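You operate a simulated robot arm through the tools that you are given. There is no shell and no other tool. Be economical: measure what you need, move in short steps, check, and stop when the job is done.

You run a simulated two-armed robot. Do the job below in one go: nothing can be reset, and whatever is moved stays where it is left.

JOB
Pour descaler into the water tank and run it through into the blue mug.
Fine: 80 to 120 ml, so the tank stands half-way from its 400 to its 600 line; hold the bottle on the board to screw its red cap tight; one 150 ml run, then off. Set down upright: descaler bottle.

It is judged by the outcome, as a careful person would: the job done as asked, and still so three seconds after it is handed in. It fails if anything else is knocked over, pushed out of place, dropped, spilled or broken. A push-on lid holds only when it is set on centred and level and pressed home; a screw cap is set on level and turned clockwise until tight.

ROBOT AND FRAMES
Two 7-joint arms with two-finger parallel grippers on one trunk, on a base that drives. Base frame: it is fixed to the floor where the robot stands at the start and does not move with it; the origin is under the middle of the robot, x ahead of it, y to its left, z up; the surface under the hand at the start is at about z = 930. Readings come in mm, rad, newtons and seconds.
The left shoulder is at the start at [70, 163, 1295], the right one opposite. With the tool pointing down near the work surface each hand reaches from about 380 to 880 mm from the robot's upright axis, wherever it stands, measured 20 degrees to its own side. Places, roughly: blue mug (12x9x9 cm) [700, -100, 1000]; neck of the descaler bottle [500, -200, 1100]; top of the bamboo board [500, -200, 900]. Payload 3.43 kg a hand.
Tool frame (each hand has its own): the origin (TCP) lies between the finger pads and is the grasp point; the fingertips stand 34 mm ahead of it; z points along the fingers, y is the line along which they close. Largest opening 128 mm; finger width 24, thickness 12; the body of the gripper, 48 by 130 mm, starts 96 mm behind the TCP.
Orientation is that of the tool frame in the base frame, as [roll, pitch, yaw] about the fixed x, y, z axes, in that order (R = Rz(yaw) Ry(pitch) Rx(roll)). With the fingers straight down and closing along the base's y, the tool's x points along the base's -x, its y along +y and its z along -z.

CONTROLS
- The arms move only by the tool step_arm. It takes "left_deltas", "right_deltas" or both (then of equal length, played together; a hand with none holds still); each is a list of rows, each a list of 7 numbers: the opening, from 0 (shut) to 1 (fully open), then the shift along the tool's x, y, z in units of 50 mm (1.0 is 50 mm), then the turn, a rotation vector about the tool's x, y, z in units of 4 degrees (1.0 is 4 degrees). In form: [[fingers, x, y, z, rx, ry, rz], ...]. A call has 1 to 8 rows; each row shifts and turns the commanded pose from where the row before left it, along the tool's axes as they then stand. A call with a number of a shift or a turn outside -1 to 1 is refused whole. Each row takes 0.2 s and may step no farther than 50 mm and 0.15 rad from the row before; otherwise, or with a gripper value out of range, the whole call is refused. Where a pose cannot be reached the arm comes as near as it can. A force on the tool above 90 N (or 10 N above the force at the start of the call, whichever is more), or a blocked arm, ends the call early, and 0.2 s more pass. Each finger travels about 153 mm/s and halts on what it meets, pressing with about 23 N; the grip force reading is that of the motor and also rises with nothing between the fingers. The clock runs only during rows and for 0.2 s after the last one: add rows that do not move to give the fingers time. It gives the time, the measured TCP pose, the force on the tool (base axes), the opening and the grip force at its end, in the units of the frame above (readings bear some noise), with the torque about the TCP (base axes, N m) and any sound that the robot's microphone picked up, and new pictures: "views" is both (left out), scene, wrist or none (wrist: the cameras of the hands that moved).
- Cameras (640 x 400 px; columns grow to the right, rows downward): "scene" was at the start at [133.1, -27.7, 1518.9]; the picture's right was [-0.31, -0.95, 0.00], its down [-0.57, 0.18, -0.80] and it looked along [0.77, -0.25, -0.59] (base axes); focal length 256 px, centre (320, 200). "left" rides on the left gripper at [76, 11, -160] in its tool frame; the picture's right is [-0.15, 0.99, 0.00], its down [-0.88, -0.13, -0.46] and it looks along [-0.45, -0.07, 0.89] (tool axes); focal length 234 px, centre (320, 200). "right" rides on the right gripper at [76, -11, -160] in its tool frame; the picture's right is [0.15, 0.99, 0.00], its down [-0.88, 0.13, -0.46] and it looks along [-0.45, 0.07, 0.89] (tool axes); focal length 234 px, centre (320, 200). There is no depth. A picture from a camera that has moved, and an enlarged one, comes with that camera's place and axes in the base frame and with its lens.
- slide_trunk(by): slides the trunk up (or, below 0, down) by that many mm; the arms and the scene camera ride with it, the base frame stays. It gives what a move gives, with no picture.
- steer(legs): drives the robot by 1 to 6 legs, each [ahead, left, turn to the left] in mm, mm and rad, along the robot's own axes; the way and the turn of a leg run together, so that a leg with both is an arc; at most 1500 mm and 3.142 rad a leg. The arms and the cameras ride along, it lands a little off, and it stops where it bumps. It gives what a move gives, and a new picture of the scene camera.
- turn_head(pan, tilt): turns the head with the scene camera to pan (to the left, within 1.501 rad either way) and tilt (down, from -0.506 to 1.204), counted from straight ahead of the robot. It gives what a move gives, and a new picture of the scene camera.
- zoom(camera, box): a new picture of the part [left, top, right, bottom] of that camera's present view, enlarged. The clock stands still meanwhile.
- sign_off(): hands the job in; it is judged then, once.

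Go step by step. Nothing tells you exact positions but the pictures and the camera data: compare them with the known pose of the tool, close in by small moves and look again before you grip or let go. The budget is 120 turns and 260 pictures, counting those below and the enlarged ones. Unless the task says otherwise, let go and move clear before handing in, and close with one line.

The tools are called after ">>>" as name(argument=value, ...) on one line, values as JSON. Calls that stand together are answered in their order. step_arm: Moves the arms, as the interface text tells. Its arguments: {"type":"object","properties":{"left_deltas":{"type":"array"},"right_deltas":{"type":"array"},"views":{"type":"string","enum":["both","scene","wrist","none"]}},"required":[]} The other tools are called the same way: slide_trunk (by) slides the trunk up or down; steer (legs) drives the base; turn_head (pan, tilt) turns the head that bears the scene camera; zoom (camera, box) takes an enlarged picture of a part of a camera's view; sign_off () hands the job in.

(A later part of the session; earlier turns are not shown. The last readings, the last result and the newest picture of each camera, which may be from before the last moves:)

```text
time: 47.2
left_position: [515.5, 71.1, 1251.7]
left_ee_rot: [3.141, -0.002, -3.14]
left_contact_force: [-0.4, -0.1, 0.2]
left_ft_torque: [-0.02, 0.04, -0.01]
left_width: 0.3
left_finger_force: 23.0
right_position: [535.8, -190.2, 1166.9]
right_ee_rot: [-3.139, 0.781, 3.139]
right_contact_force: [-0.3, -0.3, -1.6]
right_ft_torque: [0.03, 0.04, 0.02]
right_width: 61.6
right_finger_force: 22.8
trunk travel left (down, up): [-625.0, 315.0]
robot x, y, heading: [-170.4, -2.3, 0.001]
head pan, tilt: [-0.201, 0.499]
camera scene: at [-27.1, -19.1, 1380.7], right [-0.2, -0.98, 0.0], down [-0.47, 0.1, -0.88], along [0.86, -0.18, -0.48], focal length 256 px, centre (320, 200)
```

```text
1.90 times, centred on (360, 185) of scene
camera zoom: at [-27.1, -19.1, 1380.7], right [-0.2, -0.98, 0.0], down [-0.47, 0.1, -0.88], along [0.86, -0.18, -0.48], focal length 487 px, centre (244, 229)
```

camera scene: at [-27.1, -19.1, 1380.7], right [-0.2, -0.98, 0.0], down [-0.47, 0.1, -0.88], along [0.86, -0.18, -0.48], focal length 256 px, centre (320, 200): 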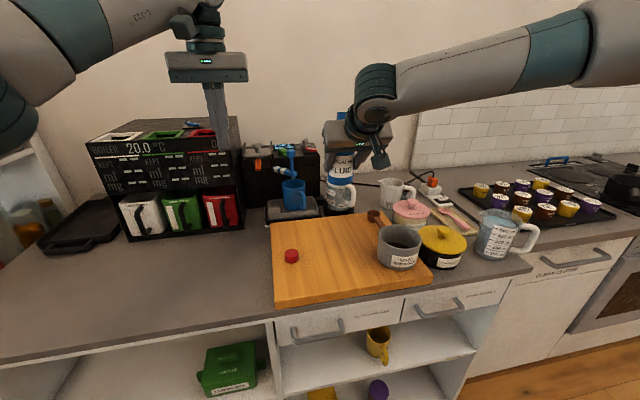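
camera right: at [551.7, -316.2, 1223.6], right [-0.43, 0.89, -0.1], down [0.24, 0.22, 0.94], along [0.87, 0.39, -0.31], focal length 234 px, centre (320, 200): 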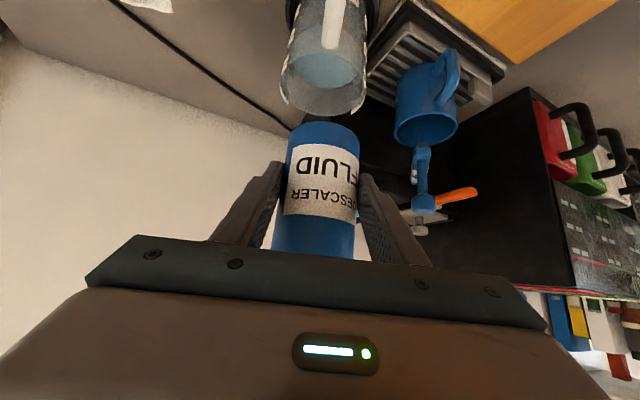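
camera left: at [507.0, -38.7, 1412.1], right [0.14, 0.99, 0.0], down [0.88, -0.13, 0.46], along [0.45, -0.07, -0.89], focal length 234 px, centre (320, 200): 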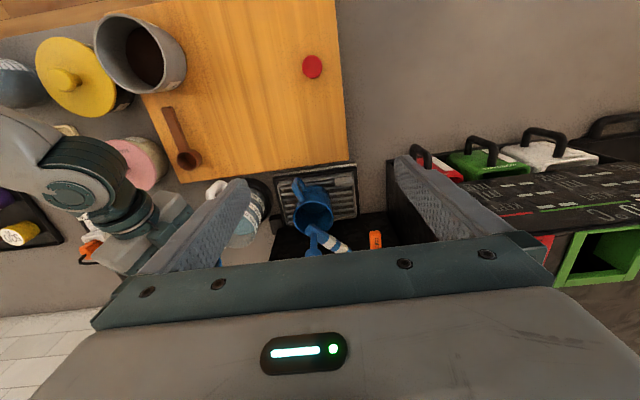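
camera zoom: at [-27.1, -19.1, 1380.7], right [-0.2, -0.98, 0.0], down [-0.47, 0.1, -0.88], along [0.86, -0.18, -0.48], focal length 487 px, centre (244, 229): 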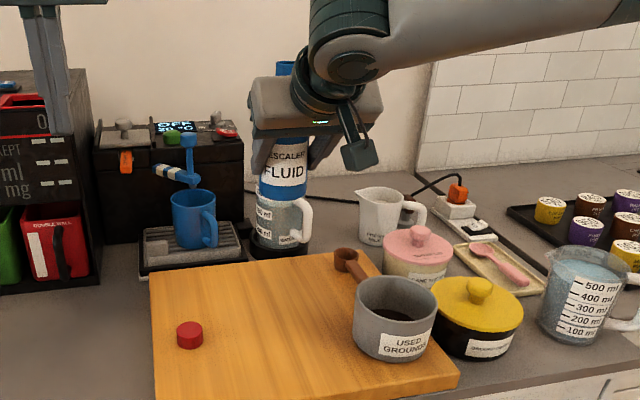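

The bottle is upright over the board. I'll lower it straight down and ease it onto the board.

>>> step_arm(right_deltas=[[0, 0.55, 0.4, 0.55, 0, 0, 0], [0, 0.6, 0, 0.6, 0, 0, 0], [0, 0.6, 0, 0.6, 0, 0, 0], [0, 0.55, 0, 0.55, 0, 0, 0], [0, 0.12, 0, 0.12, 0, 0, 0], [0, 0, 0, 0, 0, 0, 0]], views="none")

```text
time: 48.6
left_position: [515.4, 71.0, 1252.7]
left_ee_rot: [-3.14, -0.001, -3.14]
left_contact_force: [0.3, -1.7, -0.2]
left_ft_torque: [0.01, -0.02, -0.02]
left_width: 0.2
left_finger_force: 23.3
right_position: [534.0, -170.9, 996.8]
right_ee_rot: [3.14, 0.784, 3.141]
right_contact_force: [1.0, -0.4, -2.0]
right_ft_torque: [0.01, 0.04, -0.02]
right_width: 61.4
right_finger_force: 22.8
trunk travel left (down, up): [-625.0, 315.0]
robot x, y, heading: [-169.5, 1.2, 0.002]
head pan, tilt: [-0.201, 0.499]
```

>>> step_arm(right_deltas=[[0, 0.05, 0, 0.05, 0, 0, 0], [0, 0.05, 0, 0.05, 0, 0, 0], [0, 0.03, 0, 0.03, 0, 0, 0], [0, 0, 0, 0, 0, 0, 0]], views="both")

>>> zoom(camera="scene", box=[260, 160, 440, 300])

```text
time: 49.6
left_position: [512.1, 72.4, 1253.3]
left_ee_rot: [-3.141, -0.001, -3.139]
left_contact_force: [-1.0, -0.5, -0.1]
left_ft_torque: [-0.01, 0.01, -0.02]
left_width: 0.1
left_finger_force: 22.9
right_position: [532.9, -170.2, 990.4]
right_ee_rot: [-3.141, 0.788, 3.14]
right_contact_force: [3.2, -1.6, 14.6]
right_ft_torque: [0.03, -0.59, 0.07]
right_width: 61.4
right_finger_force: 23.2
trunk travel left (down, up): [-625.0, 315.0]
robot x, y, heading: [-166.5, -1.5, 0.002]
head pan, tilt: [-0.201, 0.499]
camera scene: at [-30.4, -18.9, 1381.5], right [-0.2, -0.98, 0.0], down [-0.47, 0.1, -0.88], along [0.86, -0.18, -0.48], focal length 256 px, centre (320, 200)
camera right: at [366.0, -181.8, 1047.5], right [-0.1, 0.99, -0.1], down [0.3, 0.13, 0.95], along [0.95, 0.06, -0.31], focal length 234 px, centre (320, 200)
```

scene: 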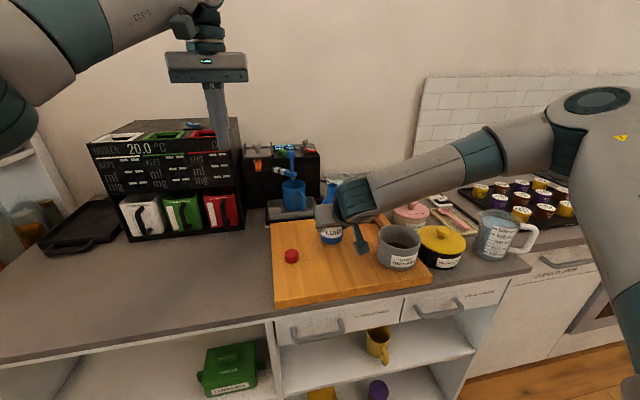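
right: 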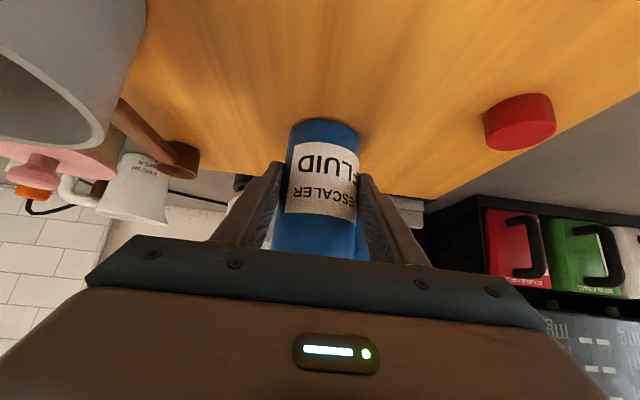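

```text
2.86 times, centred on (350, 230) of scene
camera zoom: at [-30.4, -18.9, 1381.5], right [-0.2, -0.98, 0.0], down [-0.47, 0.1, -0.88], along [0.86, -0.18, -0.48], focal length 730 px, centre (234, 114)
```

zoom: 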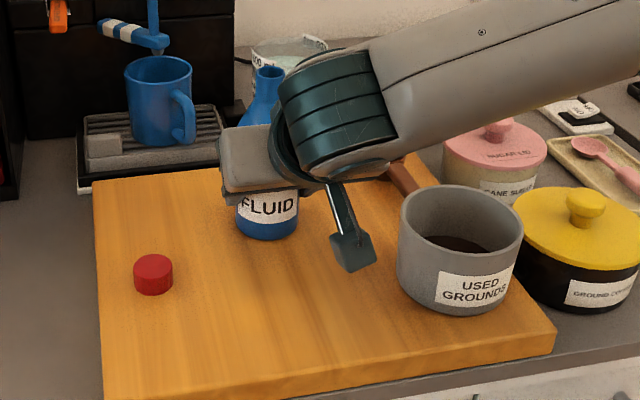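

The bottle rests on the board and the right hand keeps hold of it. Now I'll bring the left hand above the red cap.

>>> step_arm(left_deltas=[[0.3, 0.07, -0.42, 0.5, 0, 0, 0], [0.55, 0.07, -0.42, 0.7, 0, 0, 0], [0.55, 0.07, -0.42, 0.75, 0, 0, 0], [0.55, 0.07, -0.42, 0.75, 0, 0, 0], [0.55, 0.07, -0.42, 0.75, 0, 0, 0], [0.55, 0.07, -0.42, 0.7, 0, 0, 0], [0.55, 0, 0, 0, 0, 0, 0]], views="both")

```text
time: 51.2
left_position: [494.5, -55.4, 1045.8]
left_ee_rot: [-3.141, 0.002, -3.139]
left_contact_force: [-0.1, 0.0, -1.1]
left_ft_torque: [0.05, -0.01, 0.0]
left_width: 70.5
left_finger_force: 0.1
right_position: [532.6, -170.5, 988.1]
right_ee_rot: [-3.14, 0.784, 3.139]
right_contact_force: [3.1, -0.8, 12.2]
right_ft_torque: [0.05, -0.45, -0.13]
right_width: 61.4
right_finger_force: 22.7
trunk travel left (down, up): [-625.0, 315.0]
robot x, y, heading: [-168.5, -0.1, 0.002]
head pan, tilt: [-0.201, 0.499]
camera scene: at [-30.3, -18.5, 1381.2], right [-0.2, -0.98, 0.0], down [-0.47, 0.1, -0.88], along [0.86, -0.18, -0.48], focal length 256 px, centre (320, 200)
camera left: at [417.2, -45.6, 1206.3], right [0.15, 0.99, 0.0], down [0.88, -0.13, 0.46], along [0.45, -0.07, -0.89], focal length 234 px, centre (320, 200)
```

scene: 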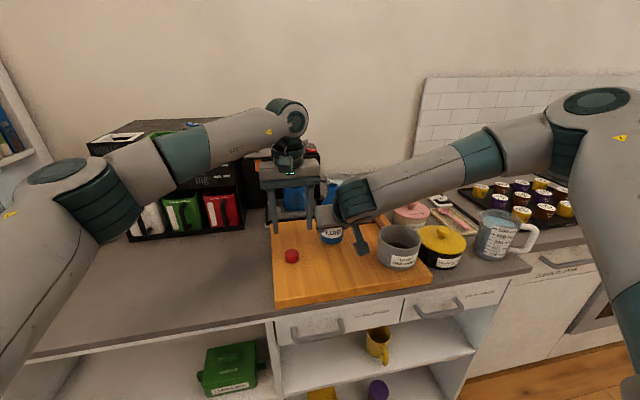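
left: 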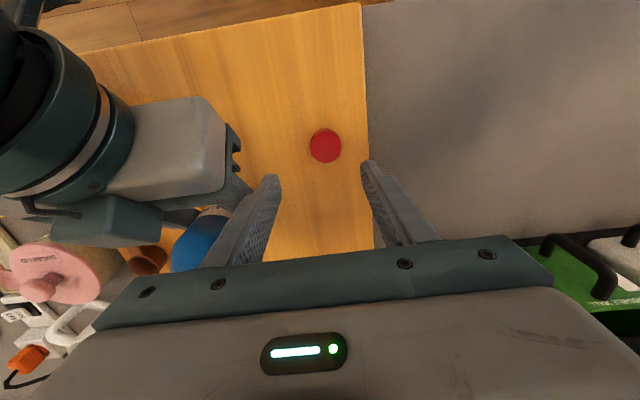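

>>> step_arm(left_deltas=[[0.55, 0, 0, 0, 0, 0, -1], [0.55, 0, 0, 0, 0, 0, -1], [0.55, 0, 0, 0, 0, 0, -1], [0.55, 0, 0, 0, 0, 0, -1], [0.55, 0, 0, 0, 0, 0, -1], [0.55, 0, 0, 0, 0, 0, -1], [0.55, 0, 0, 0, 0, 0, -1], [0.55, 0, 0, 0, 0, 0, -1]], views="none")

>>> step_arm(left_deltas=[[0.55, 0, 0, 0, 0, 0, -1], [0.55, 0, 0, 0, 0, 0, -1], [0.55, 0, 0, 0, 0, 0, -1], [0.55, 0, 0, 0, 0, 0, -1], [0.55, 0, 0, 0, 0, 0, -1], [0.55, 0, 0, 0, 0, 0, -1], [0.55, 0, 0, 0, 0, 0, -1], [0.55, 0, 0, 0, 0, 0, 0]], views="wrist")

```text
time: 53.0
left_position: [492.9, -53.6, 1045.1]
left_ee_rot: [-3.141, 0.0, -2.581]
left_contact_force: [0.4, -0.7, -0.3]
left_ft_torque: [-0.02, 0.0, 0.0]
left_width: 70.4
left_finger_force: 0.0
right_position: [532.3, -169.6, 986.8]
right_ee_rot: [-3.14, 0.784, -3.141]
right_contact_force: [-2.4, 1.1, 6.7]
right_ft_torque: [0.1, -0.09, 0.05]
right_width: 61.7
right_finger_force: 23.1
trunk travel left (down, up): [-625.0, 315.0]
robot x, y, heading: [-169.3, 0.3, -0.0]
head pan, tilt: [-0.201, 0.499]
```

```text
time: 54.8
left_position: [492.6, -54.8, 1045.2]
left_ee_rot: [-3.141, 0.001, -2.092]
left_contact_force: [0.0, 0.5, -0.2]
left_ft_torque: [0.0, -0.01, -0.02]
left_width: 70.6
left_finger_force: 0.1
right_position: [530.8, -169.5, 986.9]
right_ee_rot: [-3.14, 0.782, 3.14]
right_contact_force: [-2.5, 0.3, 3.4]
right_ft_torque: [0.06, 0.01, 0.01]
right_width: 61.5
right_finger_force: 23.0
trunk travel left (down, up): [-625.0, 315.0]
robot x, y, heading: [-167.4, 2.1, 0.0]
head pan, tilt: [-0.201, 0.499]
camera left: at [444.1, -114.6, 1205.5], right [-0.78, 0.62, 0.0], down [0.55, 0.7, 0.46], along [0.28, 0.36, -0.89], focal length 234 px, centre (320, 200)
```

left: 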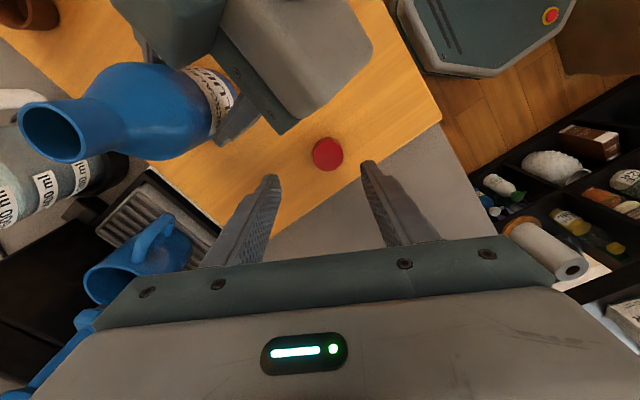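

>>> step_arm(left_deltas=[[0.55, -0.024, 0.2, 0.5, 0, 0, 0], [0.55, 0, 0, 0.6, 0, 0, 0], [0.55, 0, 0, 0, 0, 0, 0]], views="wrist")

>>> zoom(camera="left", box=[240, 120, 420, 240])

```text
time: 55.6
left_position: [486.4, -48.7, 989.5]
left_ee_rot: [-3.141, 0.0, -2.092]
left_contact_force: [-0.5, 0.1, 0.5]
left_ft_torque: [0.03, 0.01, -0.01]
left_width: 70.6
left_finger_force: 0.1
right_position: [532.6, -171.1, 988.0]
right_ee_rot: [-3.141, 0.785, 3.141]
right_contact_force: [0.2, -0.4, 3.6]
right_ft_torque: [0.07, -0.11, 0.01]
right_width: 61.2
right_finger_force: 23.0
trunk travel left (down, up): [-625.0, 315.0]
robot x, y, heading: [-170.6, 3.2, -0.002]
head pan, tilt: [-0.201, 0.499]
camera left: at [437.9, -109.7, 1150.1], right [-0.78, 0.62, 0.0], down [0.55, 0.7, 0.46], along [0.28, 0.36, -0.89], focal length 234 px, centre (320, 200)
```

left: 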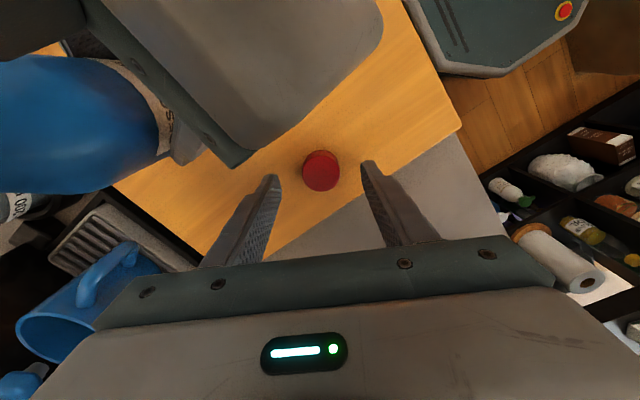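

```text
3.33 times, centred on (330, 180) of left
camera zoom: at [437.9, -109.7, 1150.1], right [-0.78, 0.62, 0.0], down [0.55, 0.7, 0.46], along [0.28, 0.36, -0.89], focal length 781 px, centre (287, 267)
```

zoom: 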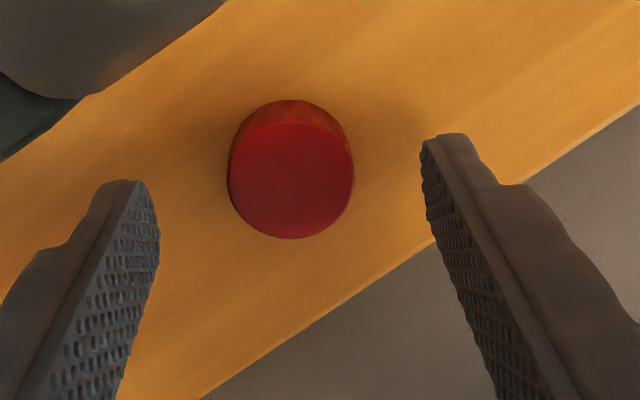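

The left wrist camera would come too near the right gripper on the way down, so I'll turn the hand back 32° and then descend to the cap.

>>> step_arm(left_deltas=[[0.55, -0.1, 0.02, 0, 0, 0, 1], [0.55, 0, 0, 0, 0, 0, 1], [0.55, 0, 0, 0, 0, 0, 1], [0.55, 0, 0, 0, 0, 0, 1], [0.55, 0, 0, 0, 0, 0, 1], [0.55, 0, 0, 0, 0, 0, 1], [0.55, 0, 0, 0, 0, 0, 1], [0.55, 0, 0, 0, 0, 0, 1]], views="none")

>>> step_arm(left_deltas=[[0.55, 0, 0, 0.4, 0, 0, 0], [0.55, 0, 0, 0.36, 0, 0, 0], [0.55, 0, 0, 0, 0, 0, 0]], views="none")

>>> zoom(camera="left", box=[220, 110, 420, 240])

```text
time: 57.4
left_position: [487.6, -42.4, 991.2]
left_ee_rot: [-3.141, 0.0, -2.652]
left_contact_force: [0.8, -0.4, -1.1]
left_ft_torque: [0.0, -0.04, 0.01]
left_width: 70.6
left_finger_force: 0.0
right_position: [531.9, -170.9, 985.8]
right_ee_rot: [-3.14, 0.784, 3.14]
right_contact_force: [1.7, -1.5, 4.5]
right_ft_torque: [0.05, -0.19, -0.03]
right_width: 61.3
right_finger_force: 22.5
trunk travel left (down, up): [-625.0, 315.0]
robot x, y, heading: [-168.3, 0.1, -0.003]
head pan, tilt: [-0.201, 0.499]
```

```text
time: 58.2
left_position: [486.2, -42.0, 965.0]
left_ee_rot: [-3.129, 0.014, -2.649]
left_contact_force: [11.2, 4.6, 79.0]
left_ft_torque: [2.46, 1.79, -0.76]
left_width: 69.0
left_finger_force: 0.1
right_position: [529.0, -170.4, 991.4]
right_ee_rot: [-3.14, 0.786, 3.141]
right_contact_force: [-1.2, 0.0, -2.2]
right_ft_torque: [0.04, 0.02, 0.01]
right_width: 61.6
right_finger_force: 22.6
trunk travel left (down, up): [-625.0, 315.0]
robot x, y, heading: [-167.3, 0.7, 0.0]
head pan, tilt: [-0.201, 0.499]
```

```text
3.08 times, centred on (320, 175) of left
camera zoom: at [410.8, -68.3, 1123.4], right [-0.34, 0.94, -0.01], down [0.83, 0.3, 0.47], along [0.44, 0.15, -0.88], focal length 720 px, centre (320, 277)
```

zoom: 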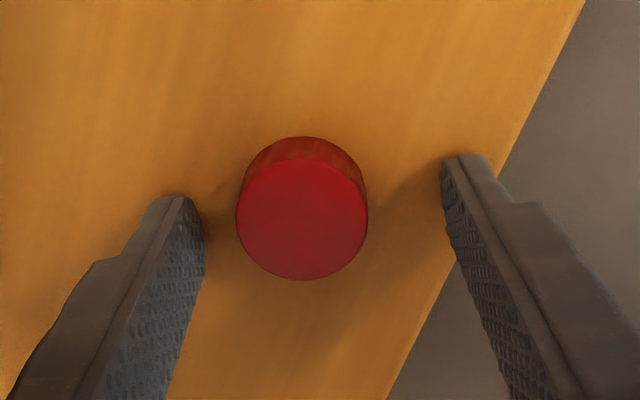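

The fingertips touched the board, which puts its top at about 930. I'll lift slightly, centre over the cap and look again.

>>> step_arm(left_deltas=[[0.55, 0, 0, -0.14, 0, 0, 0], [0.55, 0.136, -0.09, 0, 0, 0, 0], [0.55, 0, 0, 0, 0, 0, 0]], views="none")

>>> zoom(camera="left", box=[220, 110, 420, 240])

>>> zoom(camera="scene", box=[240, 180, 400, 290])

```text
time: 59.0
left_position: [488.0, -44.8, 964.2]
left_ee_rot: [-3.133, 0.015, -2.646]
left_contact_force: [35.5, 26.2, 60.8]
left_ft_torque: [2.68, 0.52, -1.67]
left_width: 73.4
left_finger_force: 2.1
right_position: [532.5, -167.5, 988.4]
right_ee_rot: [-3.136, 0.786, -3.138]
right_contact_force: [-0.2, 0.3, -2.4]
right_ft_torque: [0.01, 0.01, 0.01]
right_width: 61.5
right_finger_force: 22.7
trunk travel left (down, up): [-625.0, 315.0]
robot x, y, heading: [-167.8, 3.3, 0.003]
head pan, tilt: [-0.201, 0.499]
```

```text
3.08 times, centred on (320, 175) of left
camera zoom: at [412.2, -71.7, 1123.3], right [-0.34, 0.94, 0.0], down [0.83, 0.3, 0.47], along [0.44, 0.16, -0.88], focal length 720 px, centre (320, 277)
```

zoom: 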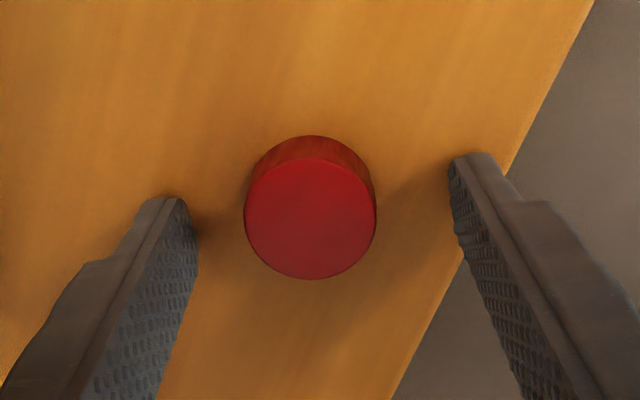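

```text
3.64 times, centred on (320, 235) of scene
camera zoom: at [-29.7, -14.9, 1381.4], right [-0.2, -0.98, 0.0], down [-0.47, 0.09, -0.88], along [0.86, -0.18, -0.48], focal length 929 px, centre (320, 73)
```

zoom: 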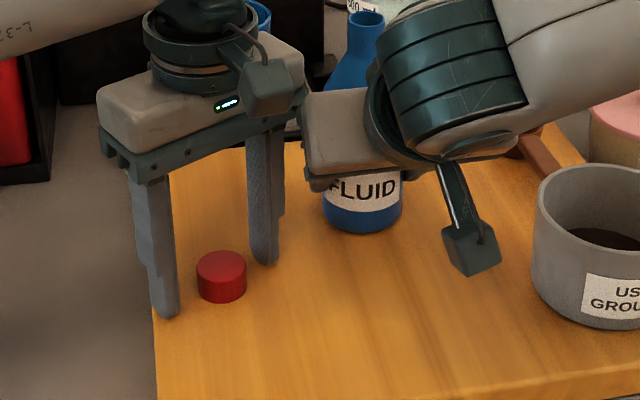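

>>> step_arm(left_deltas=[[0.55, 0, 0, -0.15, 0, 0, 0], [0.55, 0, 0, -0.1, 0, 0, 0], [0.55, 0, 0, 0, 0, 0, 0]], views="none")

>>> zoom(camera="left", box=[220, 110, 420, 240])

```text
time: 59.8
left_position: [481.1, -53.4, 969.5]
left_ee_rot: [3.141, -0.002, -2.654]
left_contact_force: [0.0, 0.2, 0.3]
left_ft_torque: [0.01, 0.02, -0.02]
left_width: 70.5
left_finger_force: 0.1
right_position: [532.2, -170.6, 986.9]
right_ee_rot: [3.141, 0.785, 3.138]
right_contact_force: [-0.5, -1.0, 5.2]
right_ft_torque: [0.06, 0.11, 0.02]
right_width: 61.2
right_finger_force: 22.7
trunk travel left (down, up): [-625.0, 315.0]
robot x, y, heading: [-167.3, -2.2, 0.005]
head pan, tilt: [-0.201, 0.499]
```

```text
3.08 times, centred on (320, 175) of left
camera zoom: at [408.3, -79.1, 1129.9], right [-0.33, 0.94, 0.0], down [0.84, 0.3, 0.45], along [0.43, 0.15, -0.89], focal length 720 px, centre (320, 277)
```

zoom: 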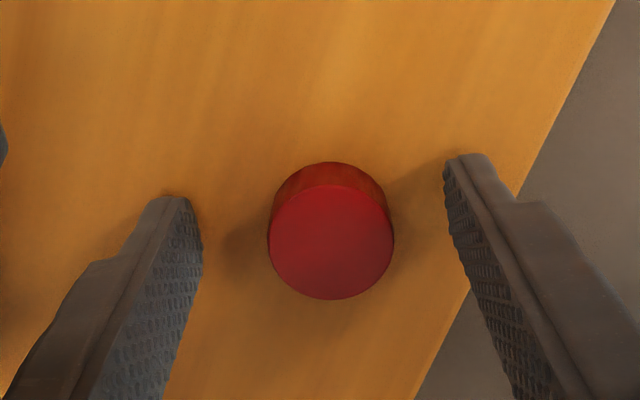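

>>> step_arm(left_deltas=[[0.55, -0.075, 0.03, 0.02, 0, 0, 0], [0.4, 0, 0, 0, 0, 0, 0], [0.2, 0, 0, 0, 0, 0, 0], [0, 0, 0, 0, 0, 0, 0], [0, 0, 0, 0, 0, 0, 0]], views="none")

>>> zoom(camera="left", box=[220, 110, 420, 240])

```text
time: 61.0
left_position: [485.9, -48.5, 969.9]
left_ee_rot: [-3.14, 0.001, -2.651]
left_contact_force: [0.3, -0.2, -0.5]
left_ft_torque: [0.0, -0.01, -0.01]
left_width: 32.7
left_finger_force: 22.8
right_position: [532.7, -171.4, 987.0]
right_ee_rot: [-3.141, 0.782, 3.14]
right_contact_force: [-0.3, -2.6, 3.9]
right_ft_torque: [0.0, -0.12, -0.04]
right_width: 61.5
right_finger_force: 23.0
trunk travel left (down, up): [-625.0, 315.0]
robot x, y, heading: [-168.3, -1.1, 0.004]
head pan, tilt: [-0.201, 0.499]
```

```text
3.08 times, centred on (320, 175) of left
camera zoom: at [412.6, -74.8, 1129.7], right [-0.34, 0.94, 0.0], down [0.84, 0.3, 0.46], along [0.43, 0.15, -0.89], focal length 720 px, centre (320, 277)
```

zoom: 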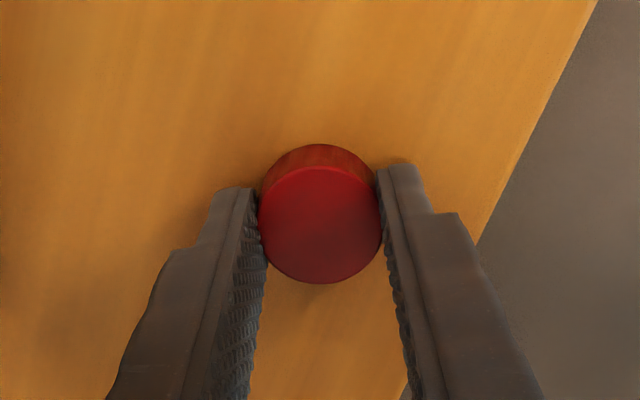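

The cap is gripped squarely at 32.7 mm. I'll lift it and carry it over the bottle's neck.

>>> step_arm(left_deltas=[[0, 0, 0, -0.6, 0, 0, 0], [0, 0, 0, -0.9, 0, 0, 0], [0, 0, 0, -0.9, 0, 0, 0], [0, 0, 0, -0.9, 0, 0, 0], [0, 0, 0, -0.9, 0, 0, 0], [0, 0, 0, -0.4, 0, 0, 0], [0, 0, 0, 0, 0, 0, 0]], views="none")

>>> step_arm(left_deltas=[[0, 0.053, -0.64, 0, 0, 0, 0], [0, 0.053, -0.64, 0, 0, 0, 0], [0, 0.053, -0.64, 0, 0, 0, 0], [0, 0.053, -0.64, 0, 0, 0, 0], [0, 0, 0, 0, 0, 0, 0]], views="both")

>>> zoom(camera="scene", box=[280, 90, 400, 200])

```text
time: 62.6
left_position: [486.0, -47.8, 1202.8]
left_ee_rot: [-3.141, 0.0, -2.652]
left_contact_force: [-0.3, -0.5, 0.2]
left_ft_torque: [-0.03, 0.0, -0.01]
left_width: 32.7
left_finger_force: 23.7
right_position: [532.1, -170.4, 988.2]
right_ee_rot: [-3.139, 0.784, 3.139]
right_contact_force: [-0.9, -0.7, 3.5]
right_ft_torque: [0.09, -0.11, -0.01]
right_width: 61.2
right_finger_force: 23.1
trunk travel left (down, up): [-625.0, 315.0]
robot x, y, heading: [-168.4, -0.0, 0.0]
head pan, tilt: [-0.201, 0.499]
```

```text
time: 63.8
left_position: [511.7, -130.6, 1193.6]
left_ee_rot: [-3.142, 0.001, -2.652]
left_contact_force: [-0.5, -0.6, 0.5]
left_ft_torque: [-0.03, -0.03, 0.0]
left_width: 32.5
left_finger_force: 23.1
left hand out of reach, approached as far as the arm can: row 3, 4
right_position: [532.9, -170.2, 987.1]
right_ee_rot: [3.141, 0.784, 3.141]
right_contact_force: [-0.6, 0.7, 4.1]
right_ft_torque: [0.04, -0.12, 0.08]
right_width: 61.4
right_finger_force: 23.5
trunk travel left (down, up): [-625.0, 315.0]
robot x, y, heading: [-168.2, 1.7, 0.0]
head pan, tilt: [-0.201, 0.499]
camera scene: at [-29.4, -19.4, 1381.1], right [-0.2, -0.98, 0.0], down [-0.47, 0.1, -0.88], along [0.86, -0.18, -0.48], focal length 256 px, centre (320, 200)
camera left: at [437.8, -156.8, 1353.3], right [-0.34, 0.94, 0.0], down [0.84, 0.3, 0.46], along [0.43, 0.15, -0.89], focal length 234 px, centre (320, 200)
```

scene: 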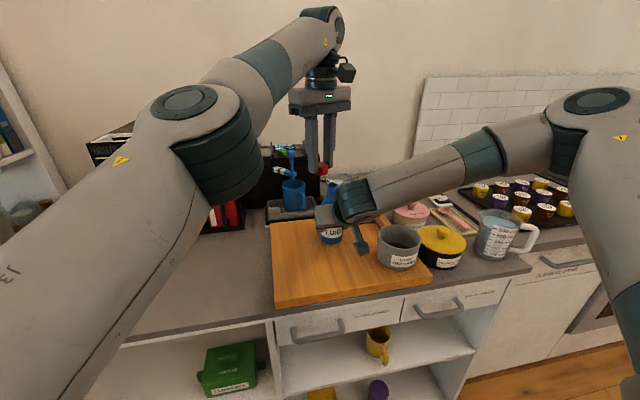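
left: 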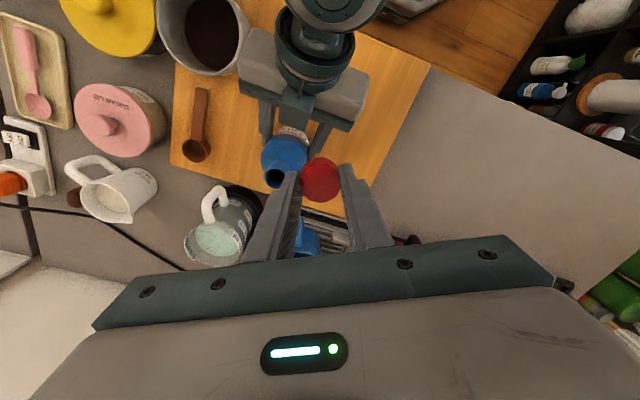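

```text
3.64 times, centred on (340, 145) of scene
camera zoom: at [-29.4, -19.4, 1381.1], right [-0.2, -0.98, 0.0], down [-0.47, 0.1, -0.88], along [0.86, -0.18, -0.48], focal length 929 px, centre (247, 400)
```

zoom: 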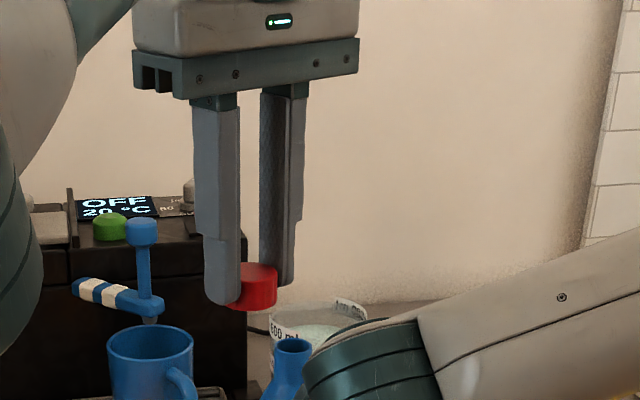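

The left arm can't quite reach over that spot. I'll lift the bottle slightly with the right hand and set it down 50 mm further left.

>>> step_arm(right_deltas=[[0, -0.2, 0, -0.2, 0, 0, 0], [0, 0, 0.4, 0, 0, 0, 0], [0, 0, 0.4, 0, 0, 0, 0], [0, 0, 0.3, 0, 0, 0, 0], [0, 0, 0, 0, 0, 0, 0]], views="none")

```text
time: 65.0
left_position: [512.7, -130.0, 1193.0]
left_ee_rot: [-3.141, 0.0, -2.652]
left_contact_force: [0.2, -0.2, -0.5]
left_ft_torque: [-0.01, 0.01, -0.02]
left_width: 32.2
left_finger_force: 23.3
right_position: [524.3, -147.0, 1011.3]
right_ee_rot: [-3.141, 0.784, 3.14]
right_contact_force: [0.2, -0.5, -0.4]
right_ft_torque: [0.02, 0.03, 0.02]
right_width: 61.4
right_finger_force: 22.9
right hand out of reach, approached as far as the arm can: row 2, 3, 4
trunk travel left (down, up): [-625.0, 315.0]
robot x, y, heading: [-167.2, -0.6, -0.002]
head pan, tilt: [-0.201, 0.499]
```

>>> step_arm(right_deltas=[[0, 0, 0, 0, -0.707, 0, -0.707], [0, 0, 0, 0, -0.707, 0, -0.707], [0, 0, 0, 0, -0.707, 0, -0.707], [0, 0, 0, 0, -0.707, 0, -0.707], [0, 0, 0, 0, -0.707, 0, -0.707], [0, -0.126, 0.255, 0.126, 0, 0, 0], [0, -0.126, 0.255, 0.126, 0, 0, 0], [0, 0, 0, 0, 0, 0, 0]], views="both")

```text
time: 66.8
left_position: [511.8, -130.2, 1194.0]
left_ee_rot: [-3.141, 0.0, -2.652]
left_contact_force: [-0.6, -0.6, -0.6]
left_ft_torque: [-0.01, 0.01, -0.02]
left_width: 32.7
left_finger_force: 23.6
right_position: [532.6, -117.9, 1010.6]
right_ee_rot: [3.14, 0.784, -2.794]
right_contact_force: [-0.4, 0.7, -2.4]
right_ft_torque: [-0.01, 0.05, 0.01]
right_width: 61.4
right_finger_force: 23.3
trunk travel left (down, up): [-625.0, 315.0]
robot x, y, heading: [-171.5, 0.7, 0.001]
head pan, tilt: [-0.201, 0.499]
camera scene: at [-29.0, -19.6, 1381.1], right [-0.2, -0.98, 0.0], down [-0.47, 0.1, -0.88], along [0.86, -0.18, -0.48], focal length 256 px, centre (320, 200)
camera right: at [380.5, -185.8, 1068.7], right [-0.43, 0.9, -0.1], down [0.24, 0.22, 0.94], along [0.87, 0.39, -0.31], focal length 234 px, centre (320, 200)
```

scene: 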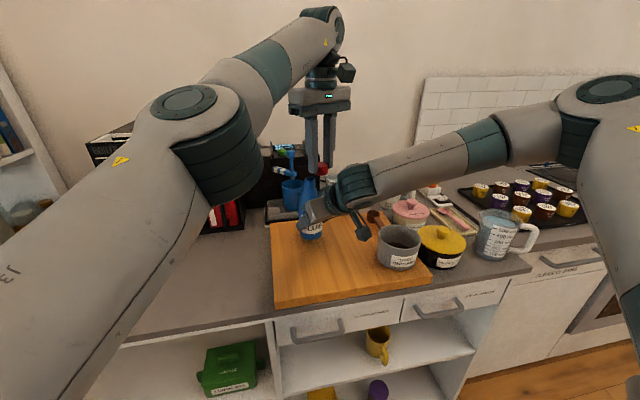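
right: 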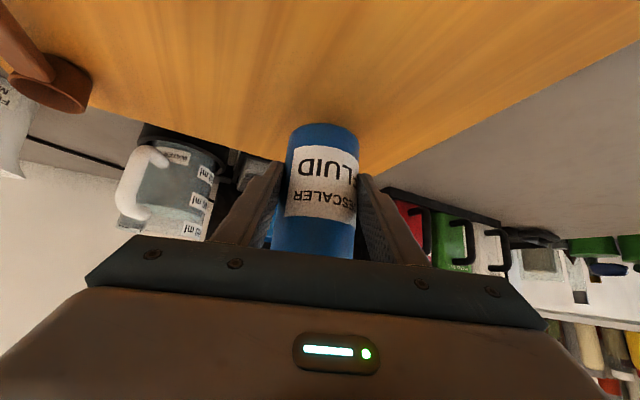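

>>> step_arm(right_deltas=[[0, 0.13, 0, 0.13, 0, 0, 0], [0, 0.13, 0, 0.13, 0, 0, 0], [0, 0.05, 0, 0.05, 0, 0, 0], [0, 0, 0, 0, 0, 0, 0]], views="none")

>>> zoom(camera="left", box=[200, 90, 440, 250])

>>> zoom(camera="scene", box=[260, 120, 400, 250])

```text
time: 67.8
left_position: [511.6, -129.5, 1192.6]
left_ee_rot: [-3.14, 0.001, -2.65]
left_contact_force: [-0.8, 0.0, -0.5]
left_ft_torque: [0.0, 0.01, 0.02]
left_width: 32.6
left_finger_force: 23.1
right_position: [533.1, -117.3, 987.8]
right_ee_rot: [3.141, 0.783, -2.793]
right_contact_force: [0.3, 0.0, -2.0]
right_ft_torque: [0.01, -0.01, 0.0]
right_width: 61.3
right_finger_force: 23.3
trunk travel left (down, up): [-625.0, 315.0]
robot x, y, heading: [-169.4, -0.9, -0.005]
head pan, tilt: [-0.201, 0.499]
```

```text
2.50 times, centred on (320, 170) of left
camera zoom: at [438.7, -156.4, 1353.0], right [-0.34, 0.94, 0.0], down [0.84, 0.3, 0.46], along [0.43, 0.15, -0.89], focal length 585 px, centre (320, 275)
```

zoom: 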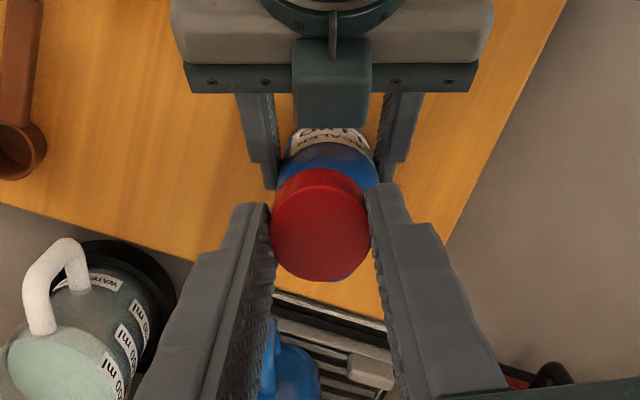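

```text
3.08 times, centred on (330, 185) of scene
camera zoom: at [-28.7, -19.2, 1381.1], right [-0.2, -0.98, 0.0], down [-0.47, 0.1, -0.88], along [0.86, -0.18, -0.48], focal length 786 px, centre (289, 246)
```

zoom: 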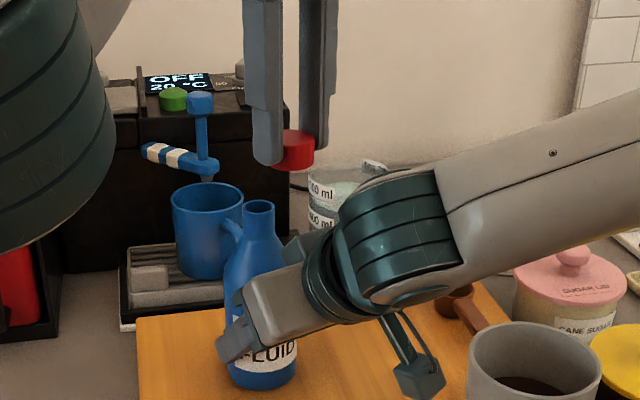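

>>> step_arm(right_deltas=[[0, 0.04, 0, 0.04, 0, 0, 0], [0, 0.04, 0, 0.04, 0, 0, 0], [0, 0, 0, 0, 0, 0, 0]], left_deltas=[[0, -0.3, 0.02, 0.2, 0, 0, 0], [0, -0.31, 0.02, 0.2, 0, 0, 0], [0, 0, 0, 0, 0, 0, 0]], views="none")

>>> zoom(camera="left", box=[220, 90, 420, 230])

>>> zoom(camera="scene", box=[280, 150, 340, 210])

>>> zoom(camera="right", box=[0, 0, 640, 400])

```text
time: 68.6
left_position: [527.9, -114.0, 1178.9]
left_ee_rot: [-3.14, 0.002, -2.651]
left_contact_force: [-0.1, -0.9, 0.0]
left_ft_torque: [-0.03, 0.01, 0.0]
left_width: 32.5
left_finger_force: 23.1
left hand out of reach, approached as far as the arm can: row 1, 2
right_position: [533.1, -118.0, 985.6]
right_ee_rot: [-3.141, 0.788, -2.794]
right_contact_force: [2.8, 0.6, 16.4]
right_ft_torque: [0.24, -0.44, -0.01]
right_width: 61.4
right_finger_force: 23.2
trunk travel left (down, up): [-625.0, 315.0]
robot x, y, heading: [-169.4, 1.3, 0.0]
head pan, tilt: [-0.201, 0.499]
```

```text
2.86 times, centred on (320, 160) of left
camera zoom: at [453.4, -141.0, 1338.1], right [-0.34, 0.94, 0.0], down [0.84, 0.3, 0.46], along [0.43, 0.15, -0.89], focal length 669 px, centre (320, 314)
```

zoom: 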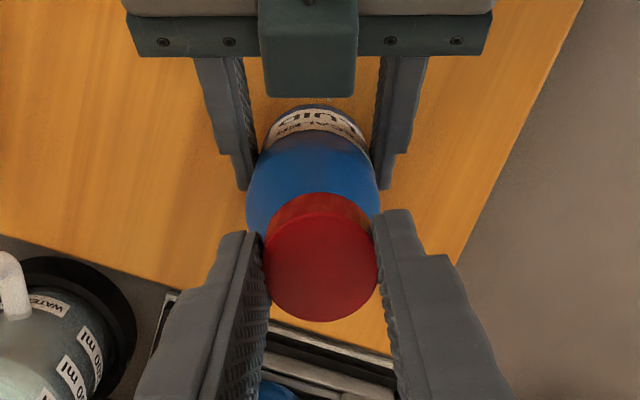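

```text
6.67 times, centred on (310, 180) of scene
camera zoom: at [-30.5, -18.5, 1381.4], right [-0.2, -0.98, 0.0], down [-0.47, 0.1, -0.88], along [0.86, -0.18, -0.48], focal length 1703 px, centre (387, 333)
```

zoom: 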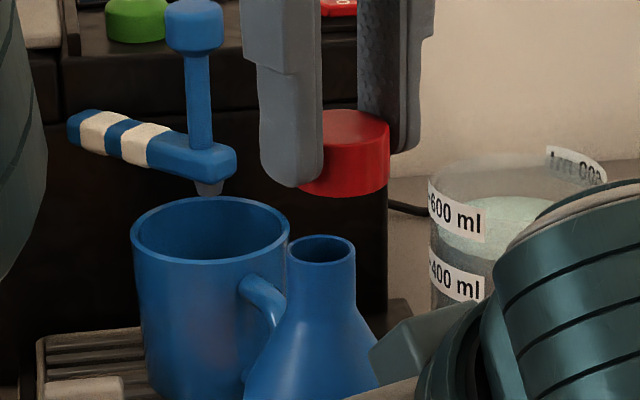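

```text
1.00 times, centred on (320, 200) of right (not enlarged: the box is as wide or as high as the picture)
camera zoom: at [379.4, -184.6, 1043.0], right [-0.43, 0.89, -0.11], down [0.23, 0.23, 0.95], along [0.87, 0.39, -0.31], focal length 234 px, centre (320, 200)
```

zoom: 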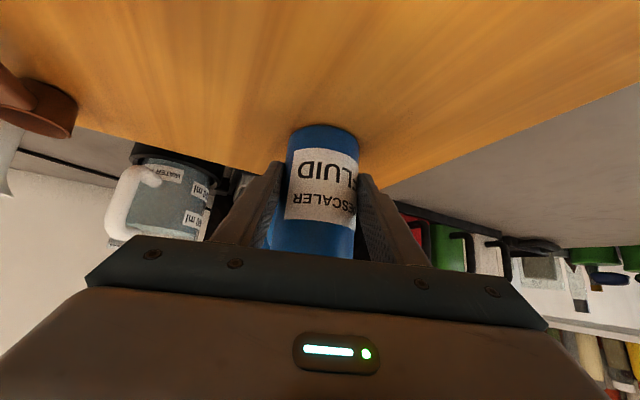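

The bottle is pressed on the board, and the neck appears to be about 20 mm ahead of the cap, near (549,-112,1100). I'll lower the cap and then move it forward.

>>> step_arm(left_deltas=[[0, 0, 0, 0.27, 0, 0, 0], [0, 0, 0, 0.2, 0, 0, 0], [0, -0.195, -0.08, 0, 0, 0, 0], [0, -0.195, -0.08, 0, 0, 0, 0], [0, 0, 0, 0, 0, 0, 0]], views="none")

>>> zoom(camera="left", box=[220, 90, 420, 230])

>>> zoom(camera="scene", box=[280, 150, 340, 210])

```text
time: 69.8
left_position: [536.4, -114.4, 1154.1]
left_ee_rot: [-3.141, 0.002, -2.652]
left_contact_force: [-0.7, 0.4, 0.2]
left_ft_torque: [0.02, -0.01, -0.02]
left_width: 32.6
left_finger_force: 22.9
left hand out of reach, approached as far as the arm can: row 4
right_position: [531.8, -118.5, 982.6]
right_ee_rot: [3.14, 0.784, -2.795]
right_contact_force: [-2.4, -0.5, 6.8]
right_ft_torque: [0.04, -0.07, 0.02]
right_width: 61.3
right_finger_force: 22.7
trunk travel left (down, up): [-625.0, 315.0]
robot x, y, heading: [-169.2, -1.3, -0.003]
head pan, tilt: [-0.201, 0.499]
```

```text
2.86 times, centred on (320, 160) of left
camera zoom: at [463.9, -140.4, 1314.1], right [-0.34, 0.94, 0.0], down [0.84, 0.3, 0.46], along [0.43, 0.15, -0.89], focal length 669 px, centre (320, 314)
```

zoom: 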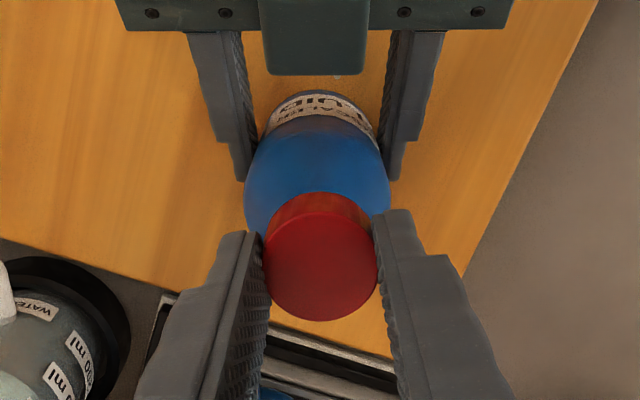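

```text
6.67 times, centred on (310, 180) of scene
camera zoom: at [-30.1, -19.2, 1381.2], right [-0.2, -0.98, 0.0], down [-0.47, 0.1, -0.88], along [0.86, -0.18, -0.48], focal length 1703 px, centre (387, 333)
```

zoom: 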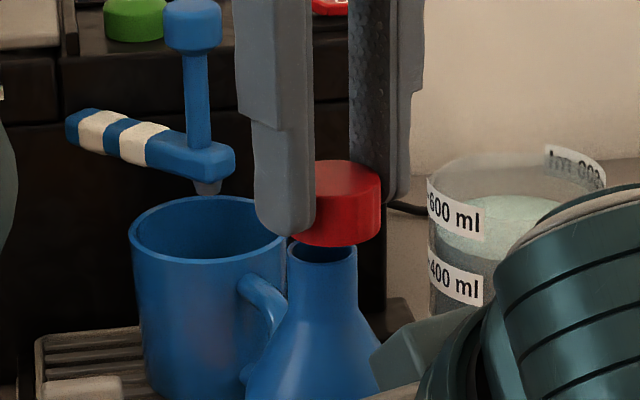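

The neck is now close to (550,-111). The left arm is at its limit, so I'll bring the bottle 20 mm nearer with the right hand.

>>> step_arm(right_deltas=[[0, -0.06, 0, -0.06, 0, 0, 0], [0, 0.133, 0.068, -0.133, 0, 0, 0], [0, 0.133, 0.068, -0.133, 0, 0, 0], [0, 0.07, 0, 0.07, 0, 0, 0], [0, 0, 0, 0, 0, 0, 0]], views="none")

>>> zoom(camera="left", box=[220, 90, 420, 230])

>>> zoom(camera="scene", box=[280, 150, 340, 210])

```text
time: 71.0
left_position: [538.1, -114.4, 1153.7]
left_ee_rot: [3.141, -0.001, -2.651]
left_contact_force: [0.2, -0.2, -0.1]
left_ft_torque: [0.01, -0.02, 0.0]
left_width: 32.5
left_finger_force: 23.7
right_position: [512.9, -117.5, 983.0]
right_ee_rot: [-3.141, 0.785, -2.794]
right_contact_force: [-0.3, -0.8, 0.8]
right_ft_torque: [-0.04, 0.03, -0.01]
right_width: 61.4
right_finger_force: 23.5
trunk travel left (down, up): [-625.0, 315.0]
robot x, y, heading: [-166.9, -0.3, 0.005]
head pan, tilt: [-0.201, 0.499]
```

```text
2.86 times, centred on (320, 160) of left
camera zoom: at [465.0, -140.3, 1313.7], right [-0.34, 0.94, 0.0], down [0.84, 0.3, 0.46], along [0.43, 0.15, -0.89], focal length 669 px, centre (320, 314)
```

zoom: 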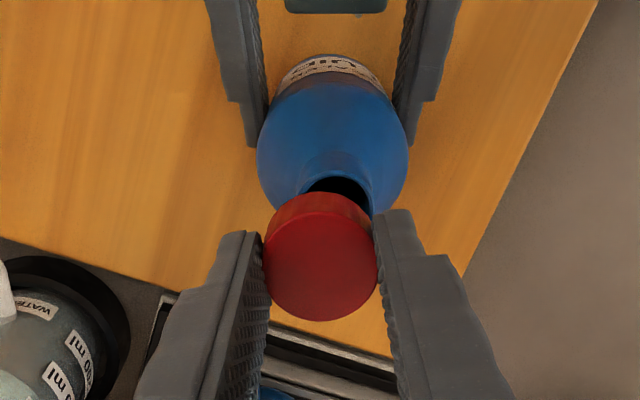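

```text
6.67 times, centred on (310, 180) of scene
camera zoom: at [-29.0, -19.1, 1381.1], right [-0.2, -0.98, 0.0], down [-0.47, 0.1, -0.88], along [0.86, -0.18, -0.48], focal length 1703 px, centre (387, 333)
```

zoom: 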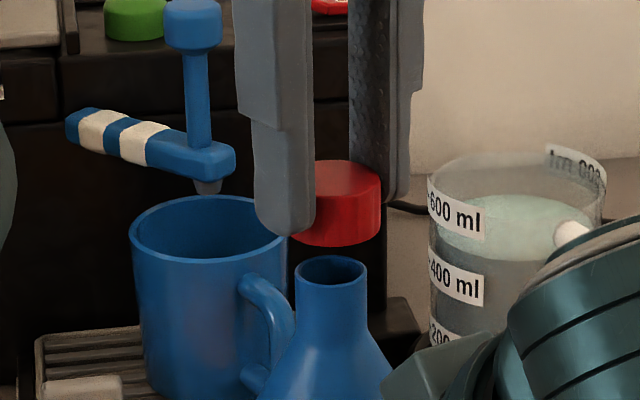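

>>> step_arm(left_deltas=[[0, 0.174, 0.142, 0, 0, 0, 0], [0, 0, 0, 0.06, 0, 0, 0], [0, 0, 0, 0, 0, 0, 0]], right_deltas=[[0, 0.02, 0, 0.02, 0, 0, 0], [0, 0.02, 0, 0.02, 0, 0, 0], [0, 0, 0, 0, 0, 0, 0]], views="none")

>>> zoom(camera="left", box=[220, 90, 420, 230])

>>> zoom(camera="scene", box=[295, 165, 335, 205])

```text
time: 71.8
left_position: [525.5, -110.7, 1151.0]
left_ee_rot: [-3.141, 0.0, -2.651]
left_contact_force: [0.0, 0.2, 0.2]
left_ft_torque: [-0.03, 0.0, 0.0]
left_width: 32.5
left_finger_force: 23.3
right_position: [513.4, -114.4, 982.7]
right_ee_rot: [-3.14, 0.79, -2.792]
right_contact_force: [3.9, 1.4, 14.7]
right_ft_torque: [0.17, -0.24, 0.0]
right_width: 61.7
right_finger_force: 22.5
trunk travel left (down, up): [-625.0, 315.0]
robot x, y, heading: [-166.8, -1.4, -0.001]
head pan, tilt: [-0.201, 0.499]
```

```text
2.86 times, centred on (320, 160) of left
camera zoom: at [452.8, -136.2, 1311.4], right [-0.34, 0.94, 0.0], down [0.84, 0.3, 0.46], along [0.43, 0.15, -0.89], focal length 669 px, centre (320, 314)
```

zoom: 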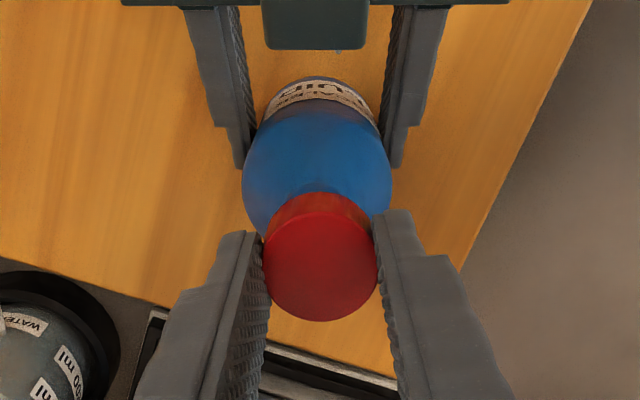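

```text
10.00 times, centred on (315, 185) of scene
camera zoom: at [-30.4, -18.1, 1381.4], right [-0.2, -0.98, 0.0], down [-0.47, 0.1, -0.88], along [0.86, -0.18, -0.48], focal length 2555 px, centre (370, 350)
```

zoom: 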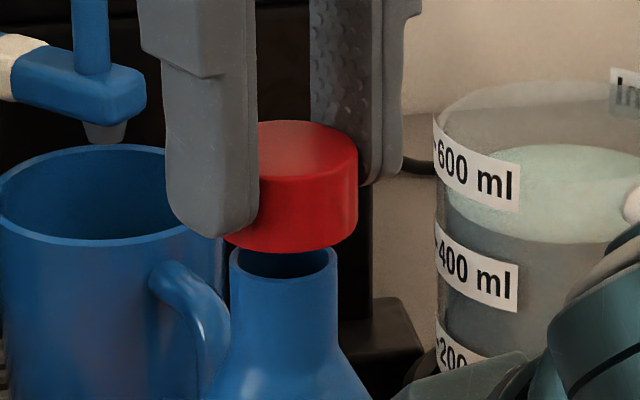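

>>> step_arm(left_deltas=[[0, -0.08, -0.02, 0, 0, 0, 0], [0, 0, 0, 0.12, 0, 0, 0], [0, 0, 0, 0, 0, 0, 0]], views="none")

>>> zoom(camera="left", box=[260, 130, 380, 210])

>>> zoom(camera="scene", box=[300, 175, 330, 205])

```text
time: 72.6
left_position: [530.6, -110.4, 1145.1]
left_ee_rot: [-3.14, 0.001, -2.652]
left_contact_force: [-0.4, 1.1, -0.2]
left_ft_torque: [0.0, -0.01, 0.03]
left_width: 32.4
left_finger_force: 23.0
right_position: [513.6, -116.1, 980.4]
right_ee_rot: [-3.141, 0.785, -2.791]
right_contact_force: [4.7, 3.1, 15.6]
right_ft_torque: [0.29, -0.33, 0.03]
right_width: 61.2
right_finger_force: 23.1
trunk travel left (down, up): [-625.0, 315.0]
robot x, y, heading: [-167.3, 5.8, -0.002]
head pan, tilt: [-0.201, 0.499]
```

```text
5.00 times, centred on (320, 170) of left
camera zoom: at [456.9, -136.4, 1304.9], right [-0.34, 0.94, 0.0], down [0.84, 0.3, 0.46], along [0.43, 0.15, -0.89], focal length 1171 px, centre (320, 350)
```

zoom: 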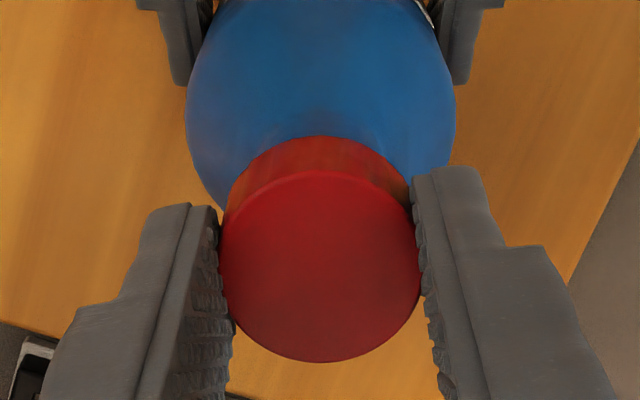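

```text
13.33 times, centred on (315, 190) of scene
camera zoom: at [-30.1, -18.3, 1381.3], right [-0.2, -0.98, 0.0], down [-0.47, 0.1, -0.88], along [0.86, -0.18, -0.48], focal length 3407 px, centre (387, 333)
```

zoom: 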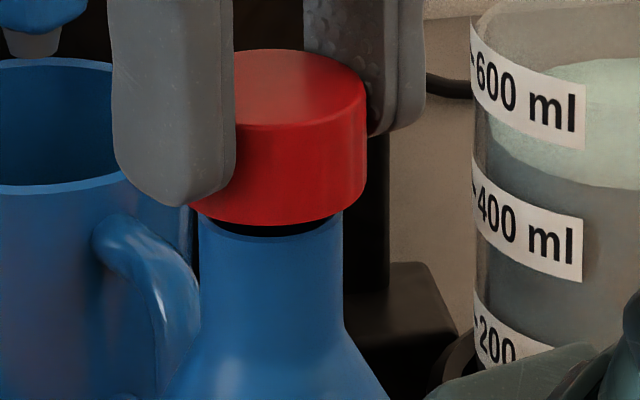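

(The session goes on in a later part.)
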